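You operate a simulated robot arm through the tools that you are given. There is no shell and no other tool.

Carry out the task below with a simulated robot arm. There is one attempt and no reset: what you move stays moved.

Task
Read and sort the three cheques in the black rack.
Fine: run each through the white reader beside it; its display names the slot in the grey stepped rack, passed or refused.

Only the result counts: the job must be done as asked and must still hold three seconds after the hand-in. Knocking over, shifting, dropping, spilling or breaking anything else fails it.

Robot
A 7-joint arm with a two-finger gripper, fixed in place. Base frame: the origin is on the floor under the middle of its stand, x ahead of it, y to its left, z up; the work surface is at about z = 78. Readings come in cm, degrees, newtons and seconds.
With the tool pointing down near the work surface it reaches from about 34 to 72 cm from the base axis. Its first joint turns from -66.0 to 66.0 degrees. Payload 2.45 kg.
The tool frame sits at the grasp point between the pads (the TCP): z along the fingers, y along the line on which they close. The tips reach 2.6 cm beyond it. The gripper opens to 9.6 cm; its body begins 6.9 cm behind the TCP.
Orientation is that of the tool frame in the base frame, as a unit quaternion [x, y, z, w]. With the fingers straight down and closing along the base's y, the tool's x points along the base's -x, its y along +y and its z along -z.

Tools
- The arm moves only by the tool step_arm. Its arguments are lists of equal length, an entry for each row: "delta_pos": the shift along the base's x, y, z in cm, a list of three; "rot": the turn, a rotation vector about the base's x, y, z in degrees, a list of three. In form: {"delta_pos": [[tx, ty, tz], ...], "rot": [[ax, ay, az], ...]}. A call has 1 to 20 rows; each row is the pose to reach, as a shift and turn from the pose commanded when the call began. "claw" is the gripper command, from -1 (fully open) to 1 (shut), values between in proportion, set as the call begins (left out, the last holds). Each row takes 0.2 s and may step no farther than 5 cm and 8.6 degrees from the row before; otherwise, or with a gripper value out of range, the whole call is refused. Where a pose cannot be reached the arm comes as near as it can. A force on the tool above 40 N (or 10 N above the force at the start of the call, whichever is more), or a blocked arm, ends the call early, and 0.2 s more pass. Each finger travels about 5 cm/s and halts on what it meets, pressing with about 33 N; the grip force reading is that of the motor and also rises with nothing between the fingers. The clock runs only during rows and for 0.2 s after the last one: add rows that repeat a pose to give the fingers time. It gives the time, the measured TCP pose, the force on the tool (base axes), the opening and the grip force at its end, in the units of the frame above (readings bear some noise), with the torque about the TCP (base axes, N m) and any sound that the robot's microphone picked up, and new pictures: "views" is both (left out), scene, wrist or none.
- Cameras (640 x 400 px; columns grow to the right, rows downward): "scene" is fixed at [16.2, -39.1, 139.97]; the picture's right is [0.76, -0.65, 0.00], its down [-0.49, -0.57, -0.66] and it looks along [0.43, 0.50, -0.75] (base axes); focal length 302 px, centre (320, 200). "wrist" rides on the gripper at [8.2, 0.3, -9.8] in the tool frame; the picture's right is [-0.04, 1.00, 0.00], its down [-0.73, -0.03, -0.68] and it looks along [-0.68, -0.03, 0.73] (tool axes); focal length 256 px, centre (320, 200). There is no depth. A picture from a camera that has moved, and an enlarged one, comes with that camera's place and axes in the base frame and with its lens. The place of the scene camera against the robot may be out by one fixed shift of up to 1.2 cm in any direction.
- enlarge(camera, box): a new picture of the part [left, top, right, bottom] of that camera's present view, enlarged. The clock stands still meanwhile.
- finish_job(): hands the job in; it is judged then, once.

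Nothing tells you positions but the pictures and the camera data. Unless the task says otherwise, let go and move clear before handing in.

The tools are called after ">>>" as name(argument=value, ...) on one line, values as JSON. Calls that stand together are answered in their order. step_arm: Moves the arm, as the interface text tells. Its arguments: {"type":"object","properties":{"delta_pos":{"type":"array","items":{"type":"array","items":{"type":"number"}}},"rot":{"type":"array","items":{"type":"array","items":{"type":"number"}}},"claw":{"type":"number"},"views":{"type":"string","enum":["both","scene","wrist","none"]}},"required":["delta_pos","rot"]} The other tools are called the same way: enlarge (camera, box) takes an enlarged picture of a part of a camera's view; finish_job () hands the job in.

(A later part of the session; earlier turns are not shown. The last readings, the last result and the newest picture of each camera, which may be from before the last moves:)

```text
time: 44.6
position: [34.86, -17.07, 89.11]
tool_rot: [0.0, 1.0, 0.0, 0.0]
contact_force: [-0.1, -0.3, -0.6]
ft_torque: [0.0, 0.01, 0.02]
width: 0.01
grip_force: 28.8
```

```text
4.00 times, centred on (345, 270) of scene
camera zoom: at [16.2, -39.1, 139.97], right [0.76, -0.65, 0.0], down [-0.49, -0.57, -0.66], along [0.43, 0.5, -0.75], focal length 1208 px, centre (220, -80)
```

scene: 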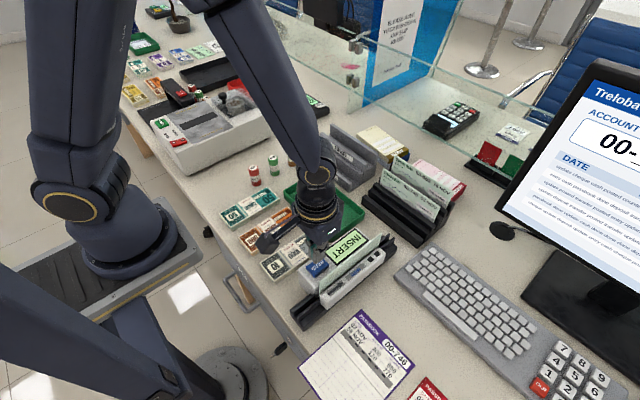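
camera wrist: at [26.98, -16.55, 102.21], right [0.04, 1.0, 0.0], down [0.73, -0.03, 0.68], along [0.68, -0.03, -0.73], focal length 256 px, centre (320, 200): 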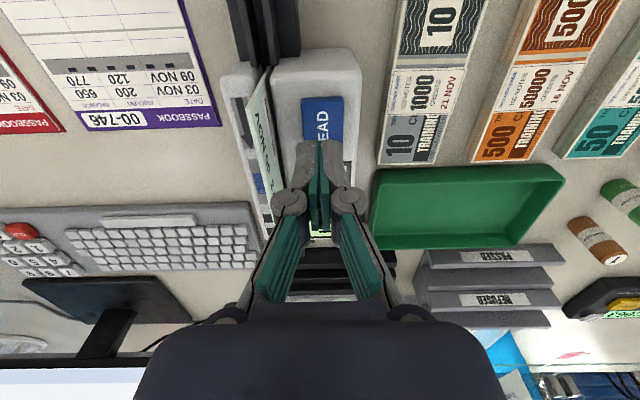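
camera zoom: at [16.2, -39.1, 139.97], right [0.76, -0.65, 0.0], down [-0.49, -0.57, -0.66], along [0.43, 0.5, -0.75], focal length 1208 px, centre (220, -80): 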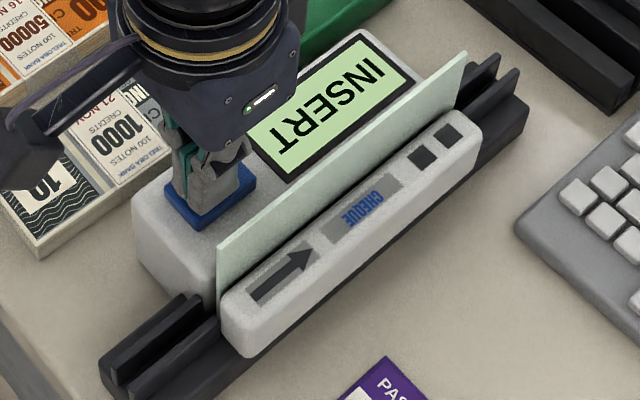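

>>> step_arm(delta_pos=[[0, 0, -0.2], [0, 0, -0.4], [0, 0, -0.6]], rot=[[0, 0, 0], [0, 0, 0], [0, 0, 0]], views="none")

>>> enlarge(camera="scene", box=[290, 220, 400, 320])

```text
time: 45.4
position: [34.96, -16.88, 88.39]
tool_rot: [0.001, 1.0, 0.001, 0.0]
contact_force: [0.1, -1.1, 1.0]
ft_torque: [-0.07, 0.01, 0.0]
width: 0.61
grip_force: 28.7
heard: click
```

```text
4.00 times, centred on (345, 270) of scene
camera zoom: at [16.2, -39.1, 139.97], right [0.76, -0.65, 0.0], down [-0.49, -0.57, -0.66], along [0.43, 0.5, -0.75], focal length 1208 px, centre (220, -80)
```

zoom: 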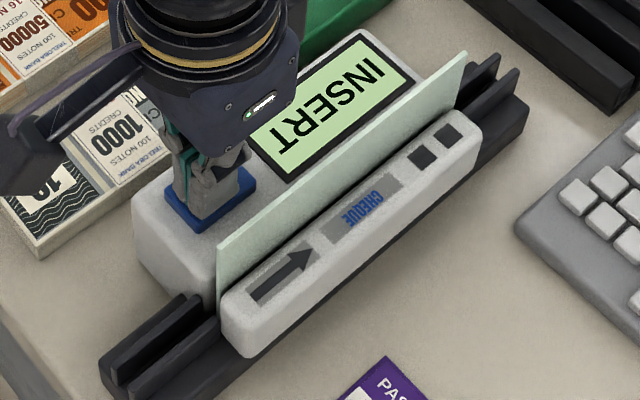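

I heard a click, so READ is a real button. I'll lift off and give the display a moment.

>>> step_arm(delta_pos=[[0, 0, 0.6], [0, 0, 1.5], [0, 0, 3], [0, 0, 4.5], [0, 0, 4.5], [0, 0, 4.5], [0, 0, 4.5]], rot=[[0, 0, 0], [0, 0, 0], [0, 0, 0], [0, 0, 0], [0, 0, 0], [0, 0, 0], [0, 0, 0]])

>>> enlarge(camera="scene", box=[290, 210, 410, 320])

```text
time: 47.0
position: [34.92, -16.9, 92.85]
tool_rot: [0.0, 1.0, -0.001, 0.001]
contact_force: [0.7, 0.1, 0.5]
ft_torque: [-0.03, 0.0, -0.02]
width: 0.0
grip_force: 28.8
camera wrist: at [26.77, -16.67, 102.72], right [0.04, 1.0, 0.0], down [0.73, -0.03, 0.68], along [0.68, -0.03, -0.73], focal length 256 px, centre (320, 200)
```

scene: 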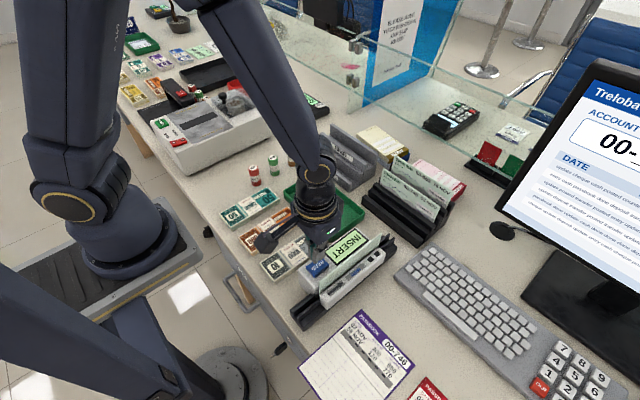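
wrist: 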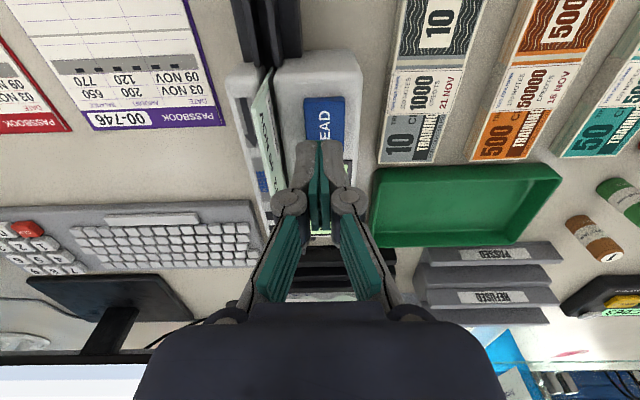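

```text
3.64 times, centred on (350, 265) of scene
camera zoom: at [16.2, -39.1, 139.97], right [0.76, -0.65, 0.0], down [-0.49, -0.57, -0.66], along [0.43, 0.5, -0.75], focal length 1098 px, centre (211, -36)
```

zoom: 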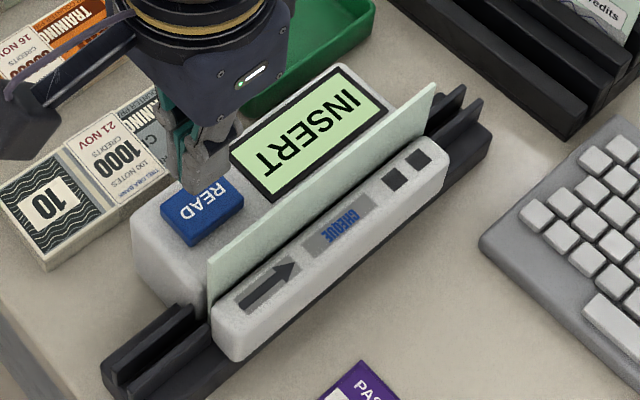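

The button clicked but the display still says INSERT, so the reader doesn't yet accept the cheque. I'll look closely at the guide's markings and the cheque's position for a hint.

>>> enlarge(camera="wrist", box=[215, 50, 305, 250])

>>> enlarge(camera="scene", box=[340, 235, 400, 285])

>>> enlarge(camera="wrist", box=[230, 50, 310, 120])

```text
2.00 times, centred on (260, 150) of wrist
camera zoom: at [26.77, -16.67, 102.72], right [0.04, 1.0, 0.0], down [0.73, -0.03, 0.68], along [0.68, -0.03, -0.73], focal length 512 px, centre (440, 300)
```

zoom: 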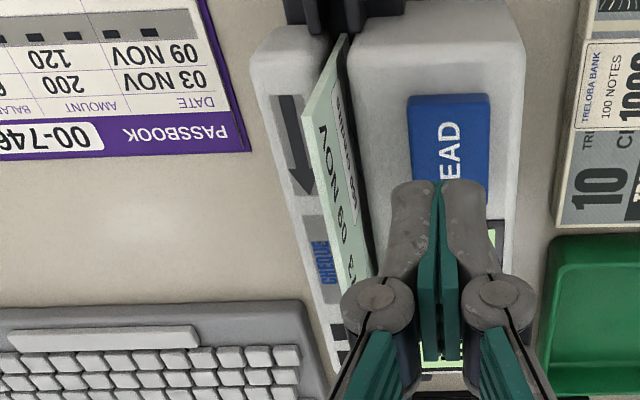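

```text
8.00 times, centred on (370, 260) of scene
camera zoom: at [16.2, -39.1, 139.97], right [0.76, -0.65, 0.0], down [-0.49, -0.57, -0.66], along [0.43, 0.5, -0.75], focal length 2417 px, centre (-80, -280)
```

zoom: 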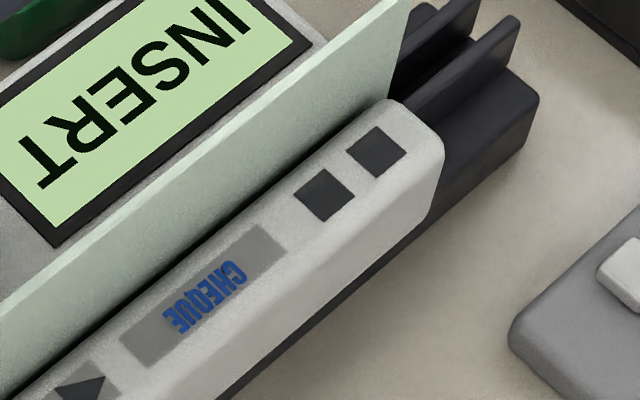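

```text
5.71 times, centred on (270, 85) of wrist
camera zoom: at [26.77, -16.67, 102.72], right [0.04, 1.0, 0.0], down [0.73, -0.03, 0.68], along [0.68, -0.03, -0.73], focal length 1463 px, centre (606, 857)
```

zoom: 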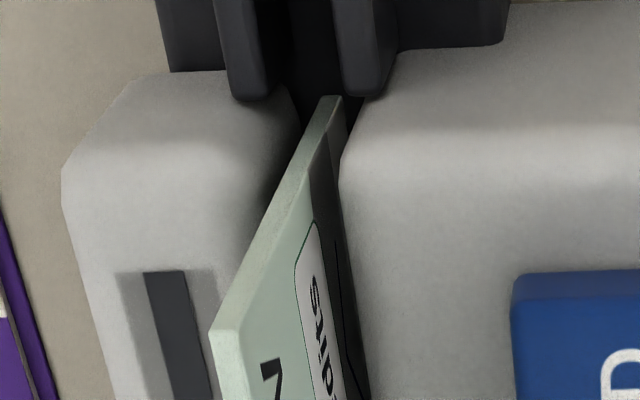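

READ's top turned out to be near z = 86.2, close to the entry end, which suggests the read head sits near x ≈ 35, and my earlier runs started with the cheque already past it. I'll regrip the cheque near its leading (+x) end so I can start it further back and pass its whole length over that point.

>>> step_arm(delta_pos=[[0, 0, 2], [0, 0, 4], [3, -0.5, 5], [6, -1.5, 5], [9, -3, 5], [12, -3.6, 5], [12.6, -3.7, 4], [12.6, -3.7, 2], [12.6, -3.7, 0.5], [12.6, -3.7, 0.5]], rot=[[0, 0, 0], [0, 0, 0], [0, 0, 0], [0, 0, 0], [0, 0, 0], [0, 0, 0], [0, 0, 0], [0, 0, 0], [0, 0, 0], [0, 0, 0]], claw=0.5)

>>> enlarge(camera="wrist", box=[240, 0, 400, 200])

>>> enlarge(camera="scene", box=[310, 190, 430, 310])

```text
time: 49.2
position: [47.48, -20.66, 93.4]
tool_rot: [0.0, 1.0, 0.0, 0.0]
contact_force: [0.2, -0.2, 0.4]
ft_torque: [0.03, 0.02, 0.01]
width: 2.41
grip_force: 0.0
camera wrist: at [39.34, -20.35, 103.21], right [0.04, 1.0, 0.0], down [0.73, -0.03, 0.68], along [0.68, -0.03, -0.73], focal length 256 px, centre (320, 200)
```

scene: 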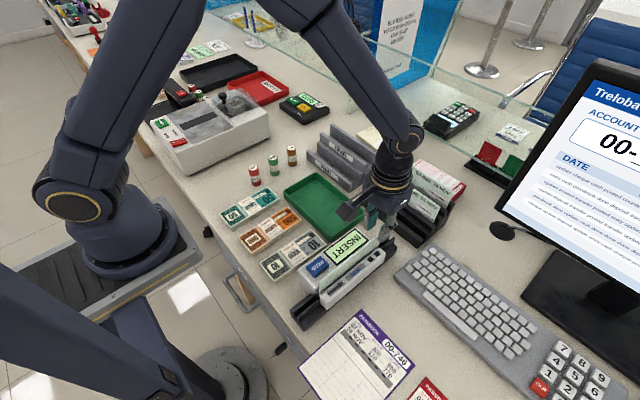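
wrist: 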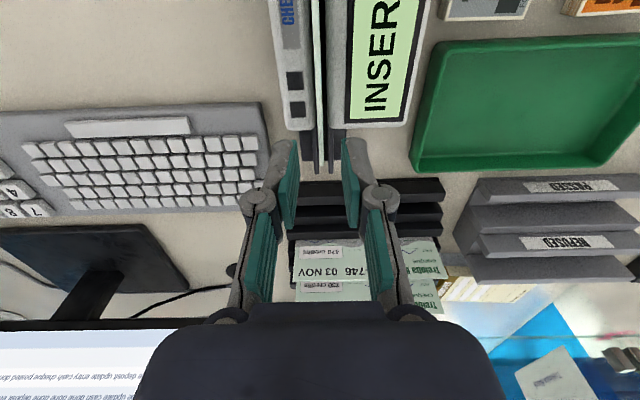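

```text
2.00 times, centred on (320, 100) of wrist
camera zoom: at [39.34, -20.35, 103.21], right [0.04, 1.0, 0.0], down [0.73, -0.03, 0.68], along [0.68, -0.03, -0.73], focal length 512 px, centre (320, 400)
```

zoom: 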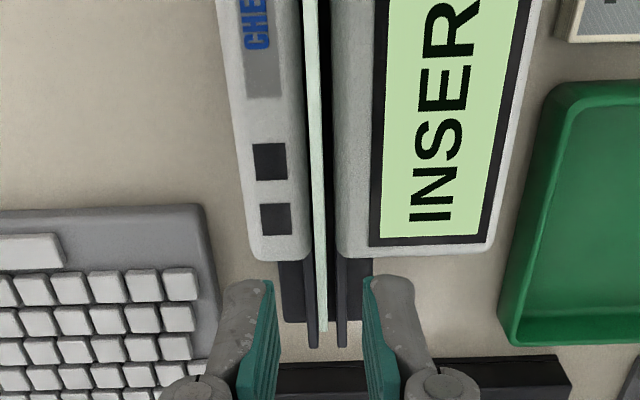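

```text
3.33 times, centred on (370, 250) of scene
camera zoom: at [16.2, -39.1, 139.97], right [0.76, -0.65, 0.0], down [-0.49, -0.57, -0.66], along [0.43, 0.5, -0.75], focal length 1007 px, centre (153, 33)
```

zoom: 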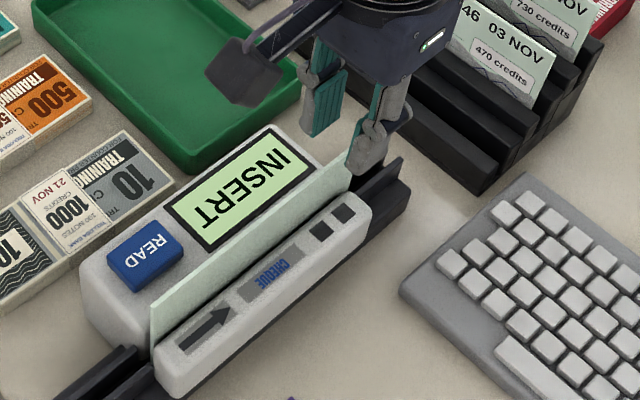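

The cheque stands upright, its far end at x ≈ 49.5. I'll lower around it near that end and grip.

>>> step_arm(delta_pos=[[0, 0, -1.5], [0, 0, -3], [0, 0, -4.2], [0, 0, -4.65], [0, 0, -4.65]], rot=[[0, 0, 0], [0, 0, 0], [0, 0, 0], [0, 0, 0], [0, 0, 0]], views="wrist")

>>> step_arm(delta_pos=[[0, 0, 0], [0, 0, 0], [0, 0, 0], [0, 0, 0]], rot=[[0, 0, 0], [0, 0, 0], [0, 0, 0], [0, 0, 0]], claw=1, views="wrist")

```text
time: 50.4
position: [47.67, -20.65, 88.65]
tool_rot: [0.001, 1.0, 0.0, 0.0]
contact_force: [-0.7, 0.4, -0.5]
ft_torque: [0.0, 0.01, 0.01]
width: 2.43
grip_force: 0.1
camera wrist: at [39.5, -20.4, 98.46], right [0.04, 1.0, 0.0], down [0.73, -0.03, 0.68], along [0.68, -0.03, -0.73], focal length 256 px, centre (320, 200)
```

wrist: 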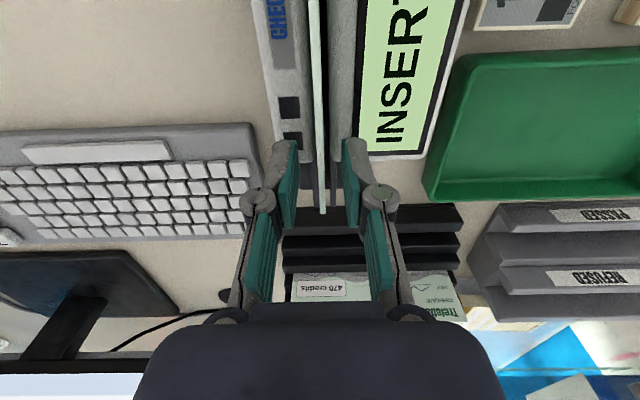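

```text
time: 51.4
position: [47.58, -20.76, 88.7]
tool_rot: [0.0, 1.0, 0.0, -0.001]
contact_force: [0.7, 0.8, 0.1]
ft_torque: [-0.04, 0.0, 0.0]
width: 0.6
grip_force: 30.8
camera wrist: at [39.49, -20.4, 98.47], right [0.04, 1.0, 0.0], down [0.73, -0.03, 0.68], along [0.68, -0.03, -0.73], focal length 256 px, centre (320, 200)
```

wrist: 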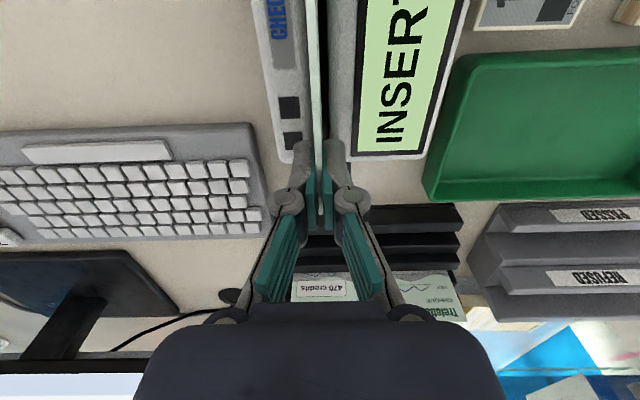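

Gripped near the leading end. Now I'll lift it out and carry it back so the leading edge is just before the white body.

>>> step_arm(delta_pos=[[0, 0, 2], [0, 0, 4.5], [0, 0, 7], [-2, 0, 8], [-5, 0, 8], [-8, 0, 8], [-11, 0, 8], [-14, 0, 8], [-17, 0, 8], [-19, 0, 8], [-19, 0, 8]], rot=[[0, 0, 0], [0, 0, 0], [0, 0, 0], [0, 0, 0], [0, 0, 0], [0, 0, 0], [0, 0, 0], [0, 0, 0], [0, 0, 0], [0, 0, 0], [0, 0, 0]])

>>> enlarge(camera="scene", box=[260, 220, 400, 340])

>>> enlarge(camera="wrist", box=[260, 0, 380, 150])

```text
time: 53.8
position: [28.96, -20.64, 96.91]
tool_rot: [-0.001, 1.0, 0.0, 0.0]
contact_force: [0.2, -0.1, -0.5]
ft_torque: [-0.01, 0.0, -0.01]
width: 0.6
grip_force: 30.4
camera wrist: at [20.77, -20.28, 106.8], right [0.04, 1.0, 0.0], down [0.73, -0.03, 0.68], along [0.68, -0.03, -0.73], focal length 256 px, centre (320, 200)
```

scene: 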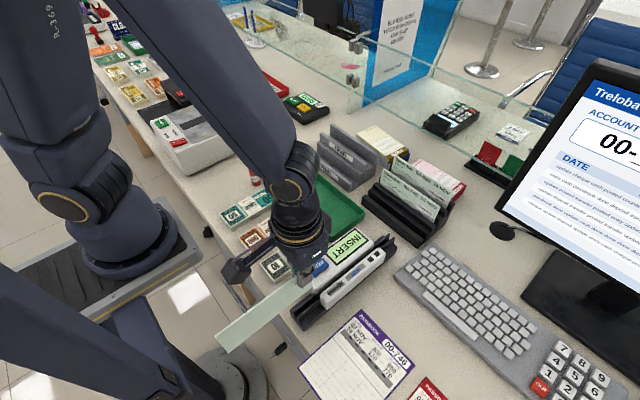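
wrist: 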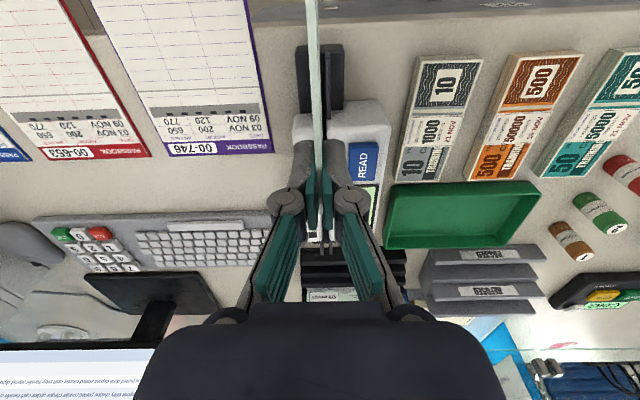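

```text
3.33 times, centred on (330, 280) of scene
camera zoom: at [16.2, -39.1, 139.97], right [0.76, -0.65, 0.0], down [-0.49, -0.57, -0.66], along [0.43, 0.5, -0.75], focal length 1007 px, centre (287, -67)
```

zoom: 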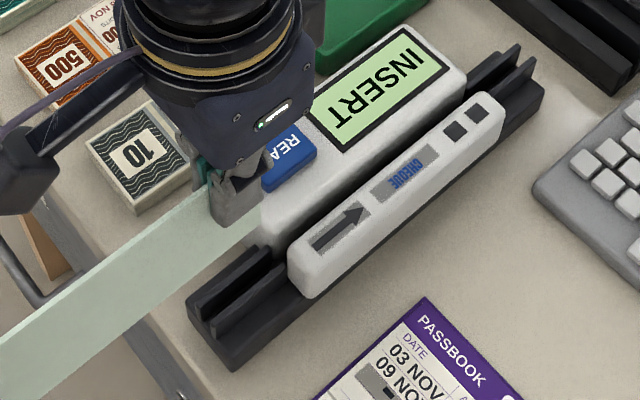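

```text
2.67 times, centred on (320, 75) of wrist
camera zoom: at [20.77, -20.28, 106.8], right [0.04, 1.0, 0.0], down [0.73, -0.03, 0.68], along [0.68, -0.03, -0.73], focal length 683 px, centre (320, 533)
```

zoom: 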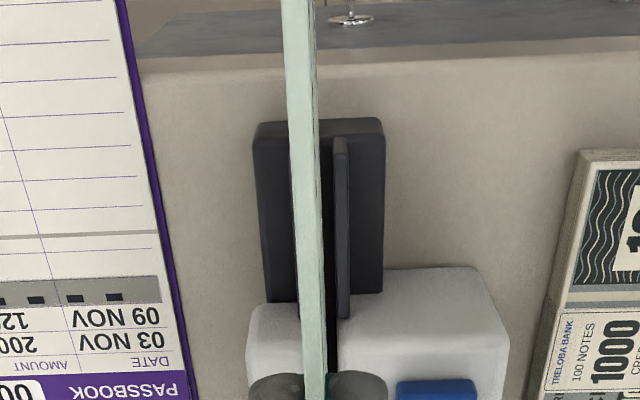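

>>> step_arm(delta_pos=[[0, 0, -2], [0, 0, -4], [0, 0, -5.5], [0, 0, -6.5], [0, 0, -7.3], [0, 0, -7.9], [0, 0, -7.95]], rot=[[0, 0, 0], [0, 0, 0], [0, 0, 0], [0, 0, 0], [0, 0, 0], [0, 0, 0], [0, 0, 0]], views="wrist")

>>> enlarge(camera="wrist", box=[270, 0, 370, 140])

>>> enlarge(camera="scene", box=[280, 240, 370, 330])

```text
time: 55.4
position: [28.64, -20.66, 88.83]
tool_rot: [-0.001, 1.0, 0.0, 0.0]
contact_force: [-0.5, -0.9, 0.1]
ft_torque: [0.02, -0.02, 0.04]
width: 0.59
grip_force: 30.6
camera wrist: at [20.45, -20.32, 98.59], right [0.04, 1.0, 0.0], down [0.73, -0.03, 0.68], along [0.68, -0.03, -0.73], focal length 256 px, centre (320, 200)
```

wrist: 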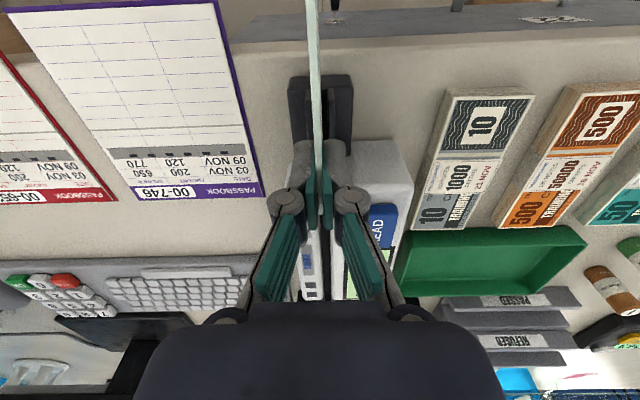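

```text
2.86 times, centred on (320, 70) of wrist
camera zoom: at [20.45, -20.32, 98.59], right [0.04, 1.0, 0.0], down [0.73, -0.03, 0.68], along [0.68, -0.03, -0.73], focal length 731 px, centre (320, 571)
```

zoom: 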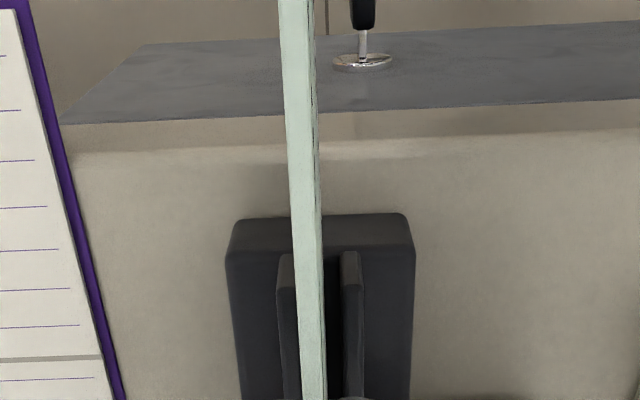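

```text
4.44 times, centred on (325, 285) of scene
camera zoom: at [16.2, -39.1, 139.97], right [0.76, -0.65, 0.0], down [-0.49, -0.57, -0.66], along [0.43, 0.5, -0.75], focal length 1343 px, centre (298, -178)
```

zoom: 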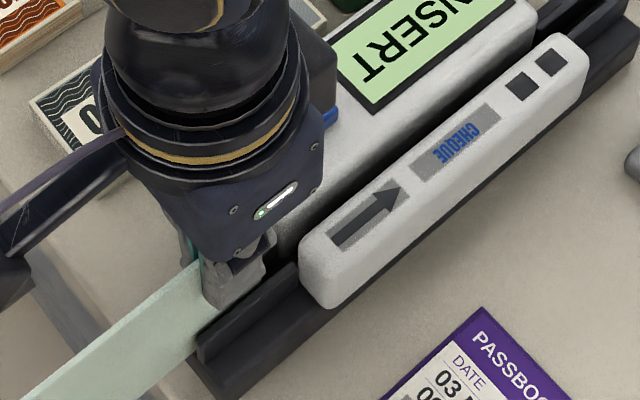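

The cheque's leading end is between the entry fins. I'll run it forward steadily along the arrow.

>>> step_arm(delta_pos=[[0.6, 0, 0], [1.2, 0, 0], [1.8, 0, 0], [2.4, 0, 0], [3, 0, 0], [3.6, 0, 0], [4.2, 0, 0], [4.8, 0, 0], [5.4, 0, 0], [6, 0, 0], [6.6, 0, 0], [7.2, 0, 0], [7.8, 0, 0], [8.4, 0, 0], [9, 0, 0], [9.6, 0, 0], [10.2, 0, 0], [10.8, 0, 0], [11.4, 0, 0], [12, 0, 0]], rot=[[0, 0, 0], [0, 0, 0], [0, 0, 0], [0, 0, 0], [0, 0, 0], [0, 0, 0], [0, 0, 0], [0, 0, 0], [0, 0, 0], [0, 0, 0], [0, 0, 0], [0, 0, 0], [0, 0, 0], [0, 0, 0], [0, 0, 0], [0, 0, 0], [0, 0, 0], [0, 0, 0], [0, 0, 0], [0, 0, 0]])

>>> enlarge(camera="scene", box=[290, 210, 410, 320])

```text
time: 59.6
position: [40.5, -20.62, 88.72]
tool_rot: [-0.001, 1.0, 0.0, 0.0]
contact_force: [0.7, -0.6, 1.0]
ft_torque: [0.0, 0.03, -0.01]
width: 0.58
grip_force: 30.7
camera wrist: at [32.33, -20.23, 98.56], right [0.04, 1.0, 0.0], down [0.73, -0.03, 0.68], along [0.68, -0.03, -0.73], focal length 256 px, centre (320, 200)
```

scene: 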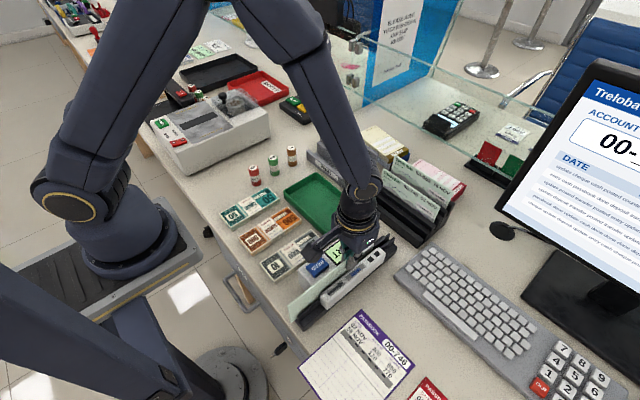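
wrist: 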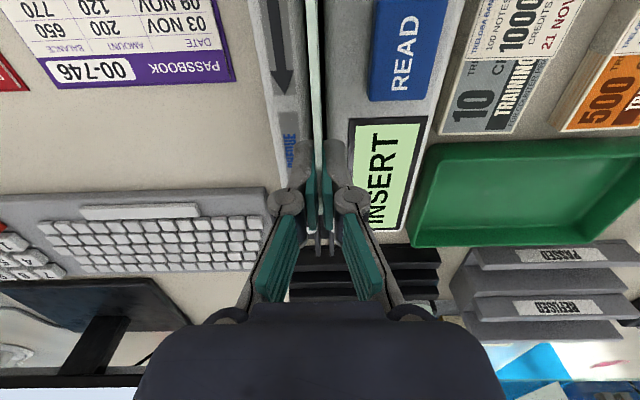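

```text
3.64 times, centred on (350, 265) of scene
camera zoom: at [16.2, -39.1, 139.97], right [0.76, -0.65, 0.0], down [-0.49, -0.57, -0.66], along [0.43, 0.5, -0.75], focal length 1098 px, centre (211, -36)
```

zoom: 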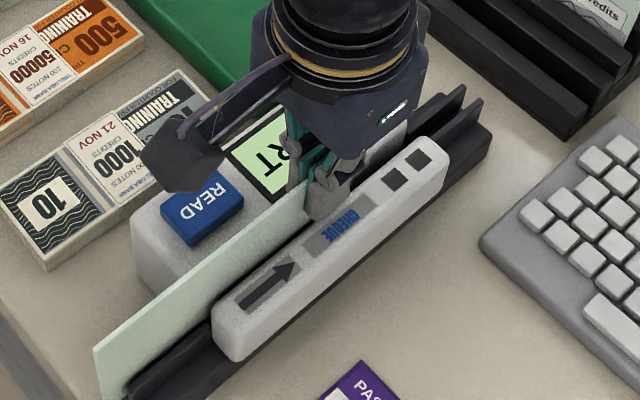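

Still INSERT midway; continuing the same run to the far end.

>>> step_arm(delta_pos=[[0.6, 0, 0], [1.3, 0, 0], [2, 0, 0], [2.8, 0, 0], [3.6, 0, 0], [4.4, 0, 0], [5.2, 0, 0], [6, 0, 0], [6.8, 0, 0], [7.6, 0, 0], [8.4, 0, 0], [9.2, 0, 0], [10, 0, 0], [10.8, 0, 0], [11.6, 0, 0], [12.4, 0, 0], [13.2, 0, 0], [14, 0, 0], [14.8, 0, 0], [15.3, 0, 0]], rot=[[0, 0, 0], [0, 0, 0], [0, 0, 0], [0, 0, 0], [0, 0, 0], [0, 0, 0], [0, 0, 0], [0, 0, 0], [0, 0, 0], [0, 0, 0], [0, 0, 0], [0, 0, 0], [0, 0, 0], [0, 0, 0], [0, 0, 0], [0, 0, 0], [0, 0, 0], [0, 0, 0], [0, 0, 0], [0, 0, 0]])

>>> enlarge(camera="scene", box=[310, 190, 430, 310])

```text
time: 63.8
position: [55.79, -20.71, 88.79]
tool_rot: [-0.001, 1.0, 0.0, 0.0]
contact_force: [0.3, -0.4, -0.3]
ft_torque: [0.01, 0.02, 0.0]
width: 0.59
grip_force: 31.1
camera wrist: at [47.7, -20.33, 98.61], right [0.04, 1.0, 0.0], down [0.73, -0.03, 0.68], along [0.68, -0.03, -0.73], focal length 256 px, centre (320, 200)
```

scene: 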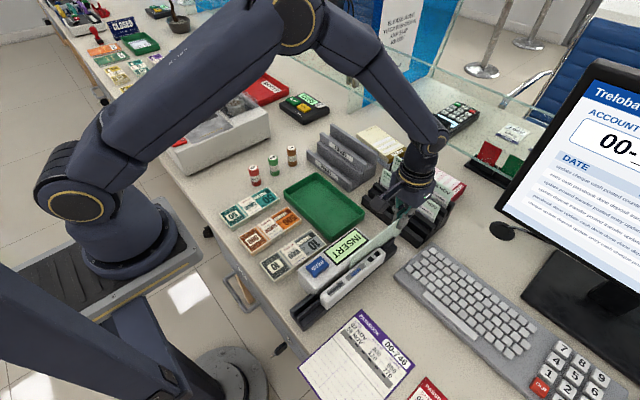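
wrist: 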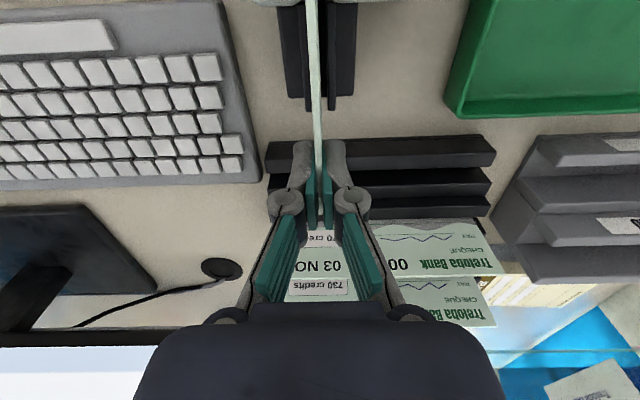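

```text
3.33 times, centred on (370, 250) of scene
camera zoom: at [16.2, -39.1, 139.97], right [0.76, -0.65, 0.0], down [-0.49, -0.57, -0.66], along [0.43, 0.5, -0.75], focal length 1007 px, centre (153, 33)
```

zoom: 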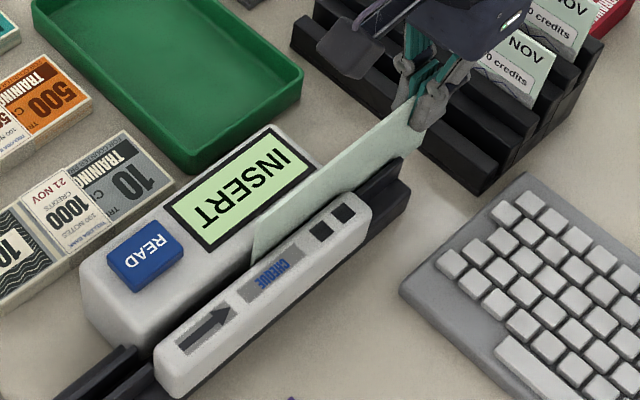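

Face toward the main body gives no reaction anywhere along the slot, so I suspect the cheque must face the other way (printed side toward the thin guide). I'll set it down mid-slot, regrip it at its centre, and then turn it around.

>>> step_arm(delta_pos=[[-1, 0, 0], [-2, 0, 0], [-3, 0, 0], [-4, 0, 0], [-5, 0, 0], [-6, 0, 0], [-7, 0, 0], [-8, 0, 0], [-9, 0, 0], [-9.3, 0, 0], [-9.3, 0, 0]], rot=[[0, 0, 0], [0, 0, 0], [0, 0, 0], [0, 0, 0], [0, 0, 0], [0, 0, 0], [0, 0, 0], [0, 0, 0], [0, 0, 0], [0, 0, 0], [0, 0, 0]], views="none")

>>> step_arm(delta_pos=[[0, 0, 0], [0, 0, 0], [0, 0, 0], [0, 0, 2], [0, 0, 4.5], [-3, 0, 4.5], [-6.3, 0, 4.5], [-6.3, 0, 4.5]], rot=[[0, 0, 0], [0, 0, 0], [0, 0, 0], [0, 0, 0], [0, 0, 0], [0, 0, 0], [0, 0, 0], [0, 0, 0]], claw=0.5)

>>> enlarge(camera="scene", box=[290, 200, 410, 310])

```text
time: 66.2
position: [46.5, -20.73, 88.7]
tool_rot: [0.001, 1.0, -0.001, 0.0]
contact_force: [-0.6, -0.2, 0.1]
ft_torque: [0.02, -0.02, 0.03]
width: 0.61
grip_force: 30.7
```

```text
time: 68.0
position: [39.98, -21.11, 93.33]
tool_rot: [-0.001, 1.0, 0.0, 0.0]
contact_force: [0.7, 0.3, -0.2]
ft_torque: [0.01, 0.03, -0.01]
width: 2.41
grip_force: 0.1
camera wrist: at [31.88, -20.65, 103.19], right [0.04, 1.0, 0.0], down [0.73, -0.03, 0.68], along [0.68, -0.03, -0.73], focal length 256 px, centre (320, 200)
```

scene: 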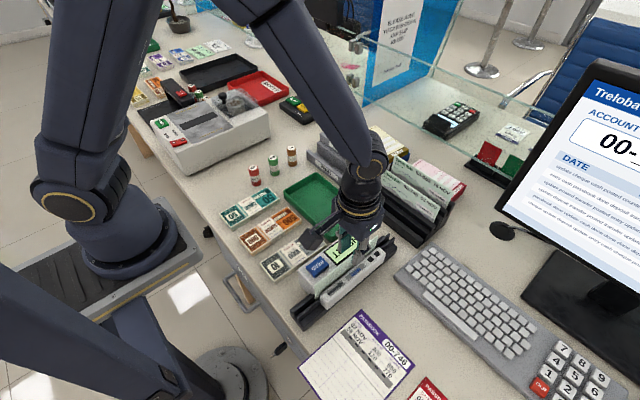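
wrist: 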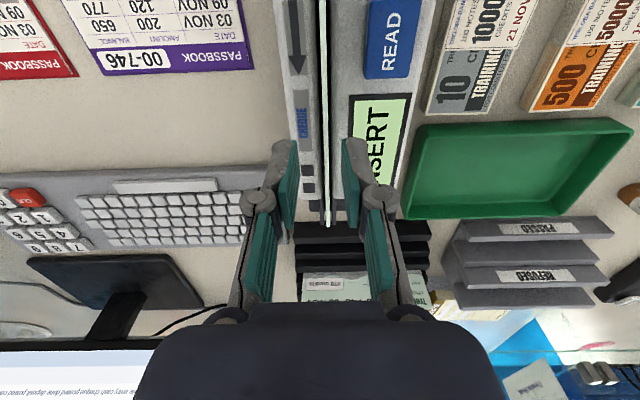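

```text
3.64 times, centred on (350, 255) of scene
camera zoom: at [16.2, -39.1, 139.97], right [0.76, -0.65, 0.0], down [-0.49, -0.57, -0.66], along [0.43, 0.5, -0.75], focal length 1098 px, centre (211, 0)
```

zoom: 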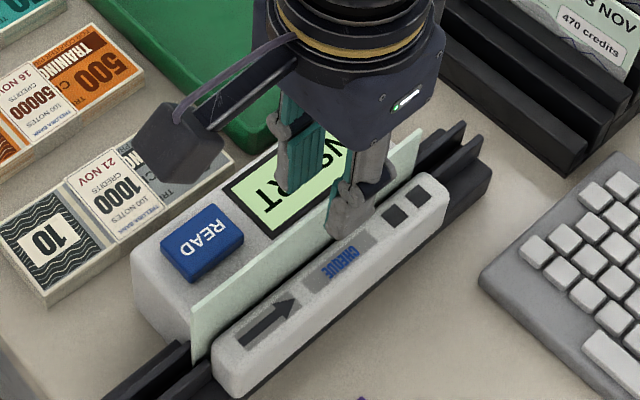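

The arm was still settling after the quick move, so I'll hold a moment, then lower over the cheque's middle and grip.

>>> step_arm(delta_pos=[[0, 0, 0], [0, 0, 0], [0, 0, -1.5], [0, 0, -3], [0, 0, -4], [0, 0, -4.5], [0, 0, -4.5]], rot=[[0, 0, 0], [0, 0, 0], [0, 0, 0], [0, 0, 0], [0, 0, 0], [0, 0, 0], [0, 0, 0]], views="wrist")

>>> step_arm(delta_pos=[[0, 0, 0], [0, 0, 0], [0, 0, 0], [0, 0, 0]], rot=[[0, 0, 0], [0, 0, 0], [0, 0, 0], [0, 0, 0]], claw=1, views="wrist")

```text
time: 69.6
position: [40.17, -20.82, 88.86]
tool_rot: [0.0, 1.0, 0.0, 0.0]
contact_force: [-0.7, 0.2, 1.0]
ft_torque: [-0.01, 0.0, 0.03]
width: 2.39
grip_force: 0.1
camera wrist: at [32.07, -20.48, 98.62], right [0.04, 1.0, 0.0], down [0.73, -0.03, 0.68], along [0.68, -0.03, -0.73], focal length 256 px, centre (320, 200)
```

wrist: 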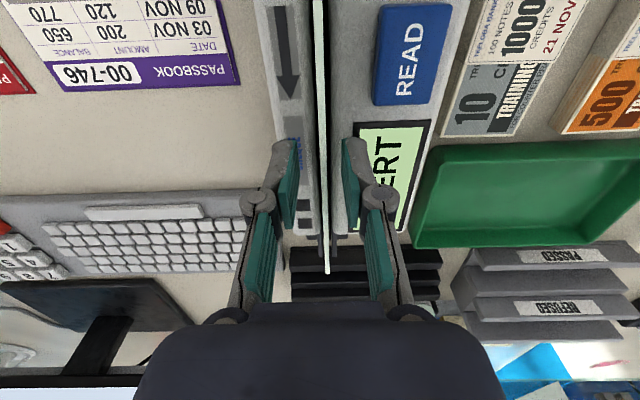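

```text
time: 70.6
position: [40.11, -20.84, 88.71]
tool_rot: [0.0, 1.0, -0.001, 0.0]
contact_force: [0.0, -0.1, 0.5]
ft_torque: [0.04, -0.04, 0.0]
width: 0.59
grip_force: 30.8
camera wrist: at [32.07, -20.49, 98.63], right [0.04, 1.0, 0.0], down [0.73, -0.03, 0.68], along [0.68, -0.03, -0.73], focal length 256 px, centre (320, 200)
```

wrist: 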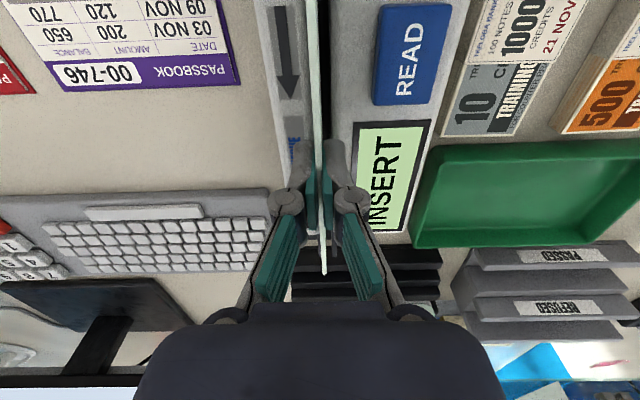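

Gripped at the centre. I'll lift clear of the reader and turn the cheque by -90° first, to see whether the wrist can go on to -180°.

>>> step_arm(delta_pos=[[0, 0, 2], [0, 0, 4.5], [0, 0, 7], [0, 0, 10], [0, 2, 13], [0, 4, 14], [0, 5, 14], [0, 5, 14], [0, 5, 14], [0, 5, 14], [0, 5, 14], [0, 5, 14], [0, 5, 14], [0, 5, 14], [0, 5, 14], [0, 5, 14], [0, 5, 14]], rot=[[0, 0, 0], [0, 0, 0], [0, 0, 0], [0, 0, 0], [0, 0, -6], [0, 0, -14], [0, 0, -22], [0, 0, -30], [0, 0, -38], [0, 0, -46], [0, 0, -54], [0, 0, -62], [0, 0, -70], [0, 0, -78], [0, 0, -86], [0, 0, -90], [0, 0, -90]])

```text
time: 74.2
position: [40.37, -15.58, 102.73]
tool_rot: [0.707, 0.707, 0.0, 0.0]
contact_force: [-0.1, -0.1, -0.6]
ft_torque: [-0.04, -0.02, 0.01]
width: 0.6
grip_force: 30.7
camera wrist: at [40.62, -7.45, 112.56], right [1.0, -0.04, 0.0], down [-0.03, -0.73, 0.68], along [-0.03, -0.68, -0.73], focal length 256 px, centre (320, 200)
```

scene: 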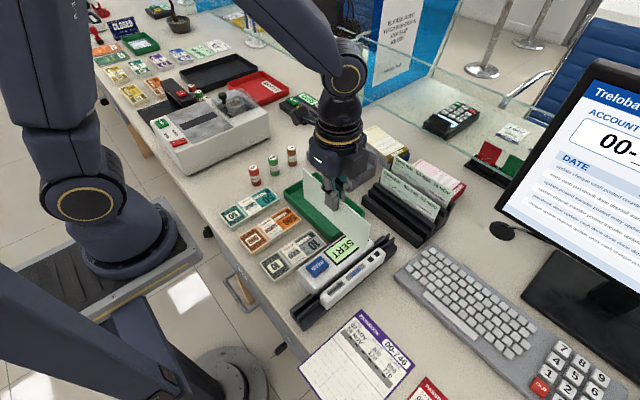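
wrist: 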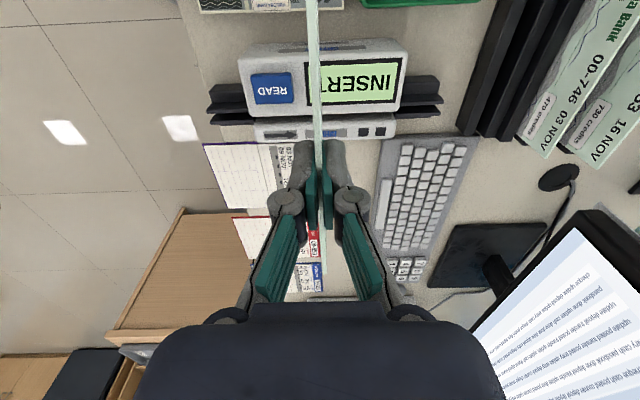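

Yaw -90° works. I'll continue to -180°, moving back over the slot line.

>>> step_arm(delta_pos=[[0, -0.5, 0], [0, -1, 0], [0, -1.5, 0], [0, -2, 0], [0, -2.5, 0], [0, -3, 0], [0, -3.5, 0], [0, -4, 0], [0, -4.5, 0], [0, -5, 0], [0, -5, 0], [0, -5, 0], [0, -5, 0]], rot=[[0, 0, -8], [0, 0, -16], [0, 0, -24], [0, 0, -32], [0, 0, -40], [0, 0, -48], [0, 0, -56], [0, 0, -64], [0, 0, -72], [0, 0, -80], [0, 0, -87], [0, 0, -90], [0, 0, -90]])

```text
time: 77.0
position: [40.28, -20.55, 102.86]
tool_rot: [1.0, 0.0, 0.0, 0.0]
contact_force: [-1.3, 0.5, -0.1]
ft_torque: [0.01, -0.02, -0.03]
width: 0.6
grip_force: 30.1
camera wrist: at [48.46, -20.91, 112.67], right [-0.04, -1.0, 0.0], down [-0.73, 0.03, 0.68], along [-0.68, 0.03, -0.73], focal length 256 px, centre (320, 200)
```

scene: 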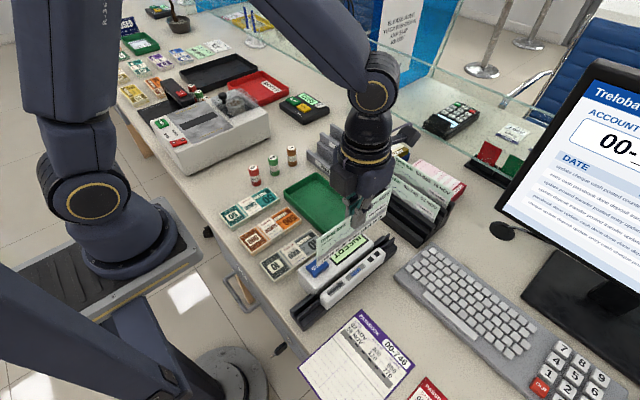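
wrist: 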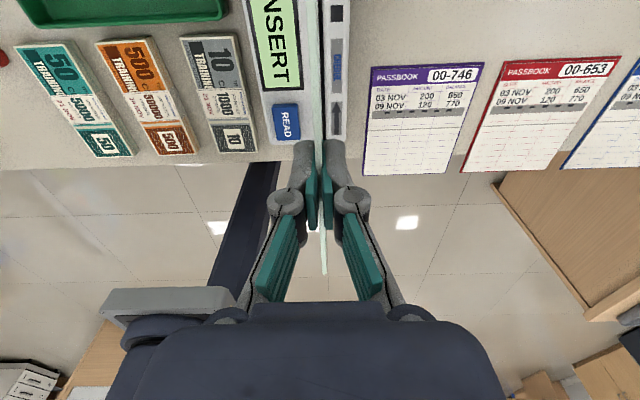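

Yaw 180° is reached and the printed side now faces the guide. I'll lower to just above the slot and check alignment.

>>> step_arm(delta_pos=[[0, 0, -2.5], [0, 0, -5], [0, 0, -7.5], [0, 0, -9.5], [0, 0, -10.3], [0, 0, -10.3], [0, 0, -10.3]], rot=[[0, 0, 0], [0, 0, 0], [0, 0, 0], [0, 0, 0], [0, 0, 0], [0, 0, 0], [0, 0, 0]])

>>> enlarge(camera="wrist", box=[280, 0, 360, 100])

>>> enlarge(camera="scene", box=[300, 200, 410, 310])

```text
time: 78.6
position: [40.18, -20.76, 92.61]
tool_rot: [1.0, 0.002, 0.0, 0.0]
contact_force: [-0.4, 1.0, 0.4]
ft_torque: [0.02, -0.05, 0.02]
width: 0.63
grip_force: 30.4
camera wrist: at [48.41, -21.01, 102.48], right [-0.04, -1.0, 0.0], down [-0.73, 0.03, 0.68], along [-0.68, 0.03, -0.73], focal length 256 px, centre (320, 200)
```

scene: 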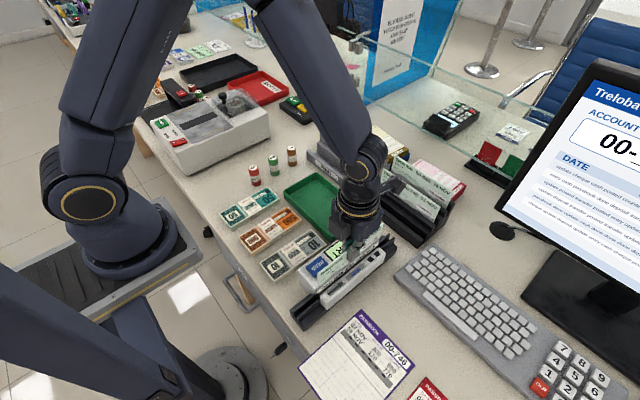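
wrist: 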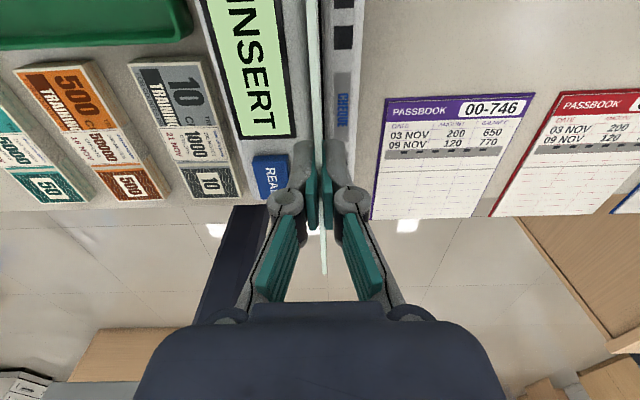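

```text
4.00 times, centred on (320, 50) of wrist
camera zoom: at [48.41, -21.01, 102.48], right [-0.04, -1.0, 0.0], down [-0.73, 0.03, 0.68], along [-0.68, 0.03, -0.73], focal length 1024 px, centre (320, 800)
```

zoom: 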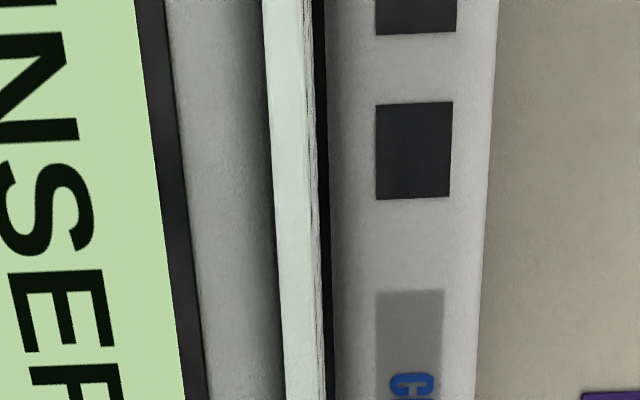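

```text
3.64 times, centred on (355, 255) of scene
camera zoom: at [16.2, -39.1, 139.97], right [0.76, -0.65, 0.0], down [-0.49, -0.57, -0.66], along [0.43, 0.5, -0.75], focal length 1098 px, centre (193, 0)
```

zoom: 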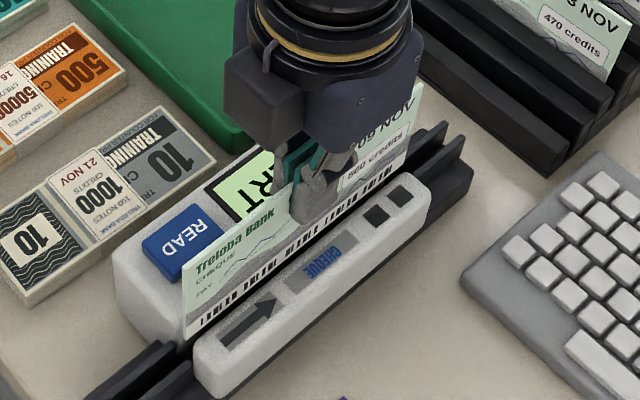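

The cheque needs about +0.12 cm in y. I'll apply that and lower it to the slot floor at the reader's centre.

>>> step_arm(delta_pos=[[0, 0.12, 0], [0, 0.12, -1], [0, 0.12, -2], [0, 0.12, -3], [0, 0.12, -3.5], [0, 0.12, -3.65], [0, 0.12, -3.65]], rot=[[0, 0, 0], [0, 0, 0], [0, 0, 0], [0, 0, 0], [0, 0, 0], [0, 0, 0], [0, 0, 0]])

>>> enlarge(camera="scene", box=[300, 200, 410, 310])

>>> enlarge(camera="wrist", box=[220, 0, 380, 180])

```text
time: 80.2
position: [40.28, -20.45, 88.95]
tool_rot: [1.0, 0.001, -0.001, 0.0]
contact_force: [-0.5, 0.5, 0.6]
ft_torque: [0.0, -0.04, 0.01]
width: 0.59
grip_force: 30.4
camera wrist: at [48.48, -20.76, 98.75], right [-0.04, -1.0, 0.0], down [-0.73, 0.03, 0.68], along [-0.68, 0.03, -0.73], focal length 256 px, centre (320, 200)
```

scene: 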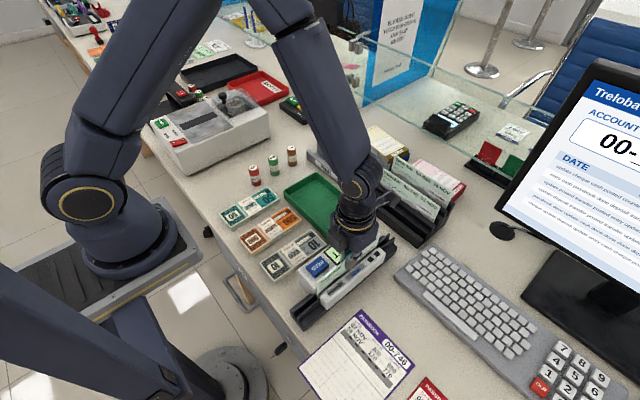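
wrist: 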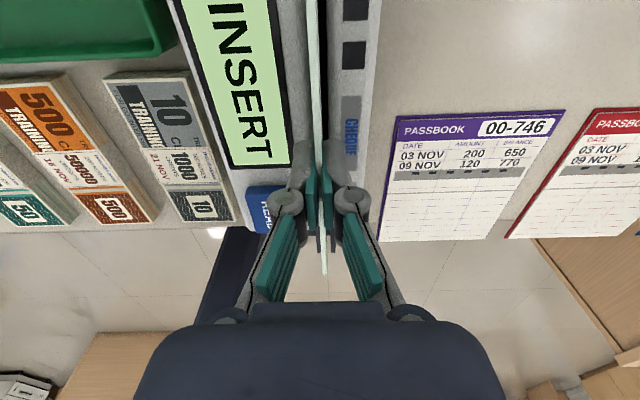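

```text
3.64 times, centred on (355, 255) of scene
camera zoom: at [16.2, -39.1, 139.97], right [0.76, -0.65, 0.0], down [-0.49, -0.57, -0.66], along [0.43, 0.5, -0.75], focal length 1098 px, centre (193, 0)
```

zoom: 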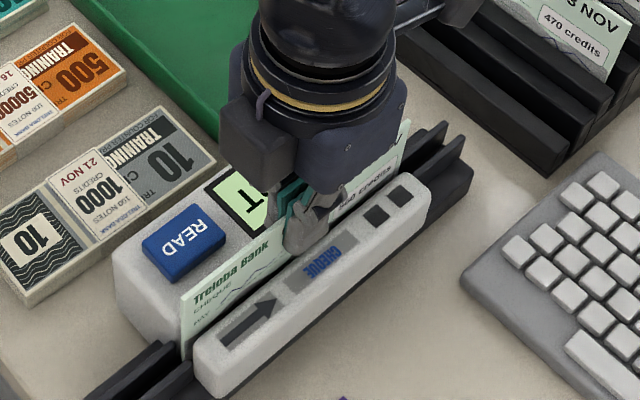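

```text
2.22 times, centred on (300, 90) of wrist
camera zoom: at [48.48, -20.76, 98.75], right [-0.04, -1.0, 0.0], down [-0.73, 0.03, 0.68], along [-0.68, 0.03, -0.73], focal length 569 px, centre (364, 444)
```

zoom: 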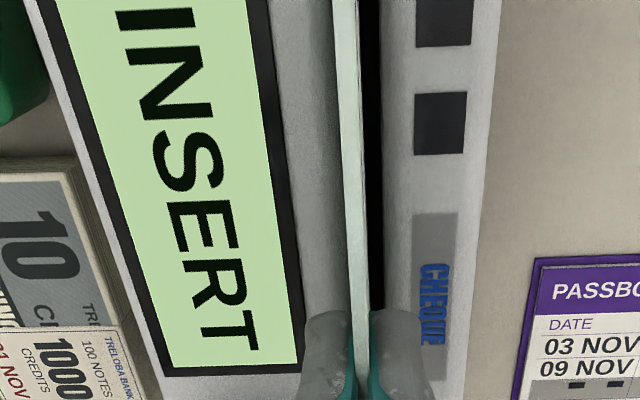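

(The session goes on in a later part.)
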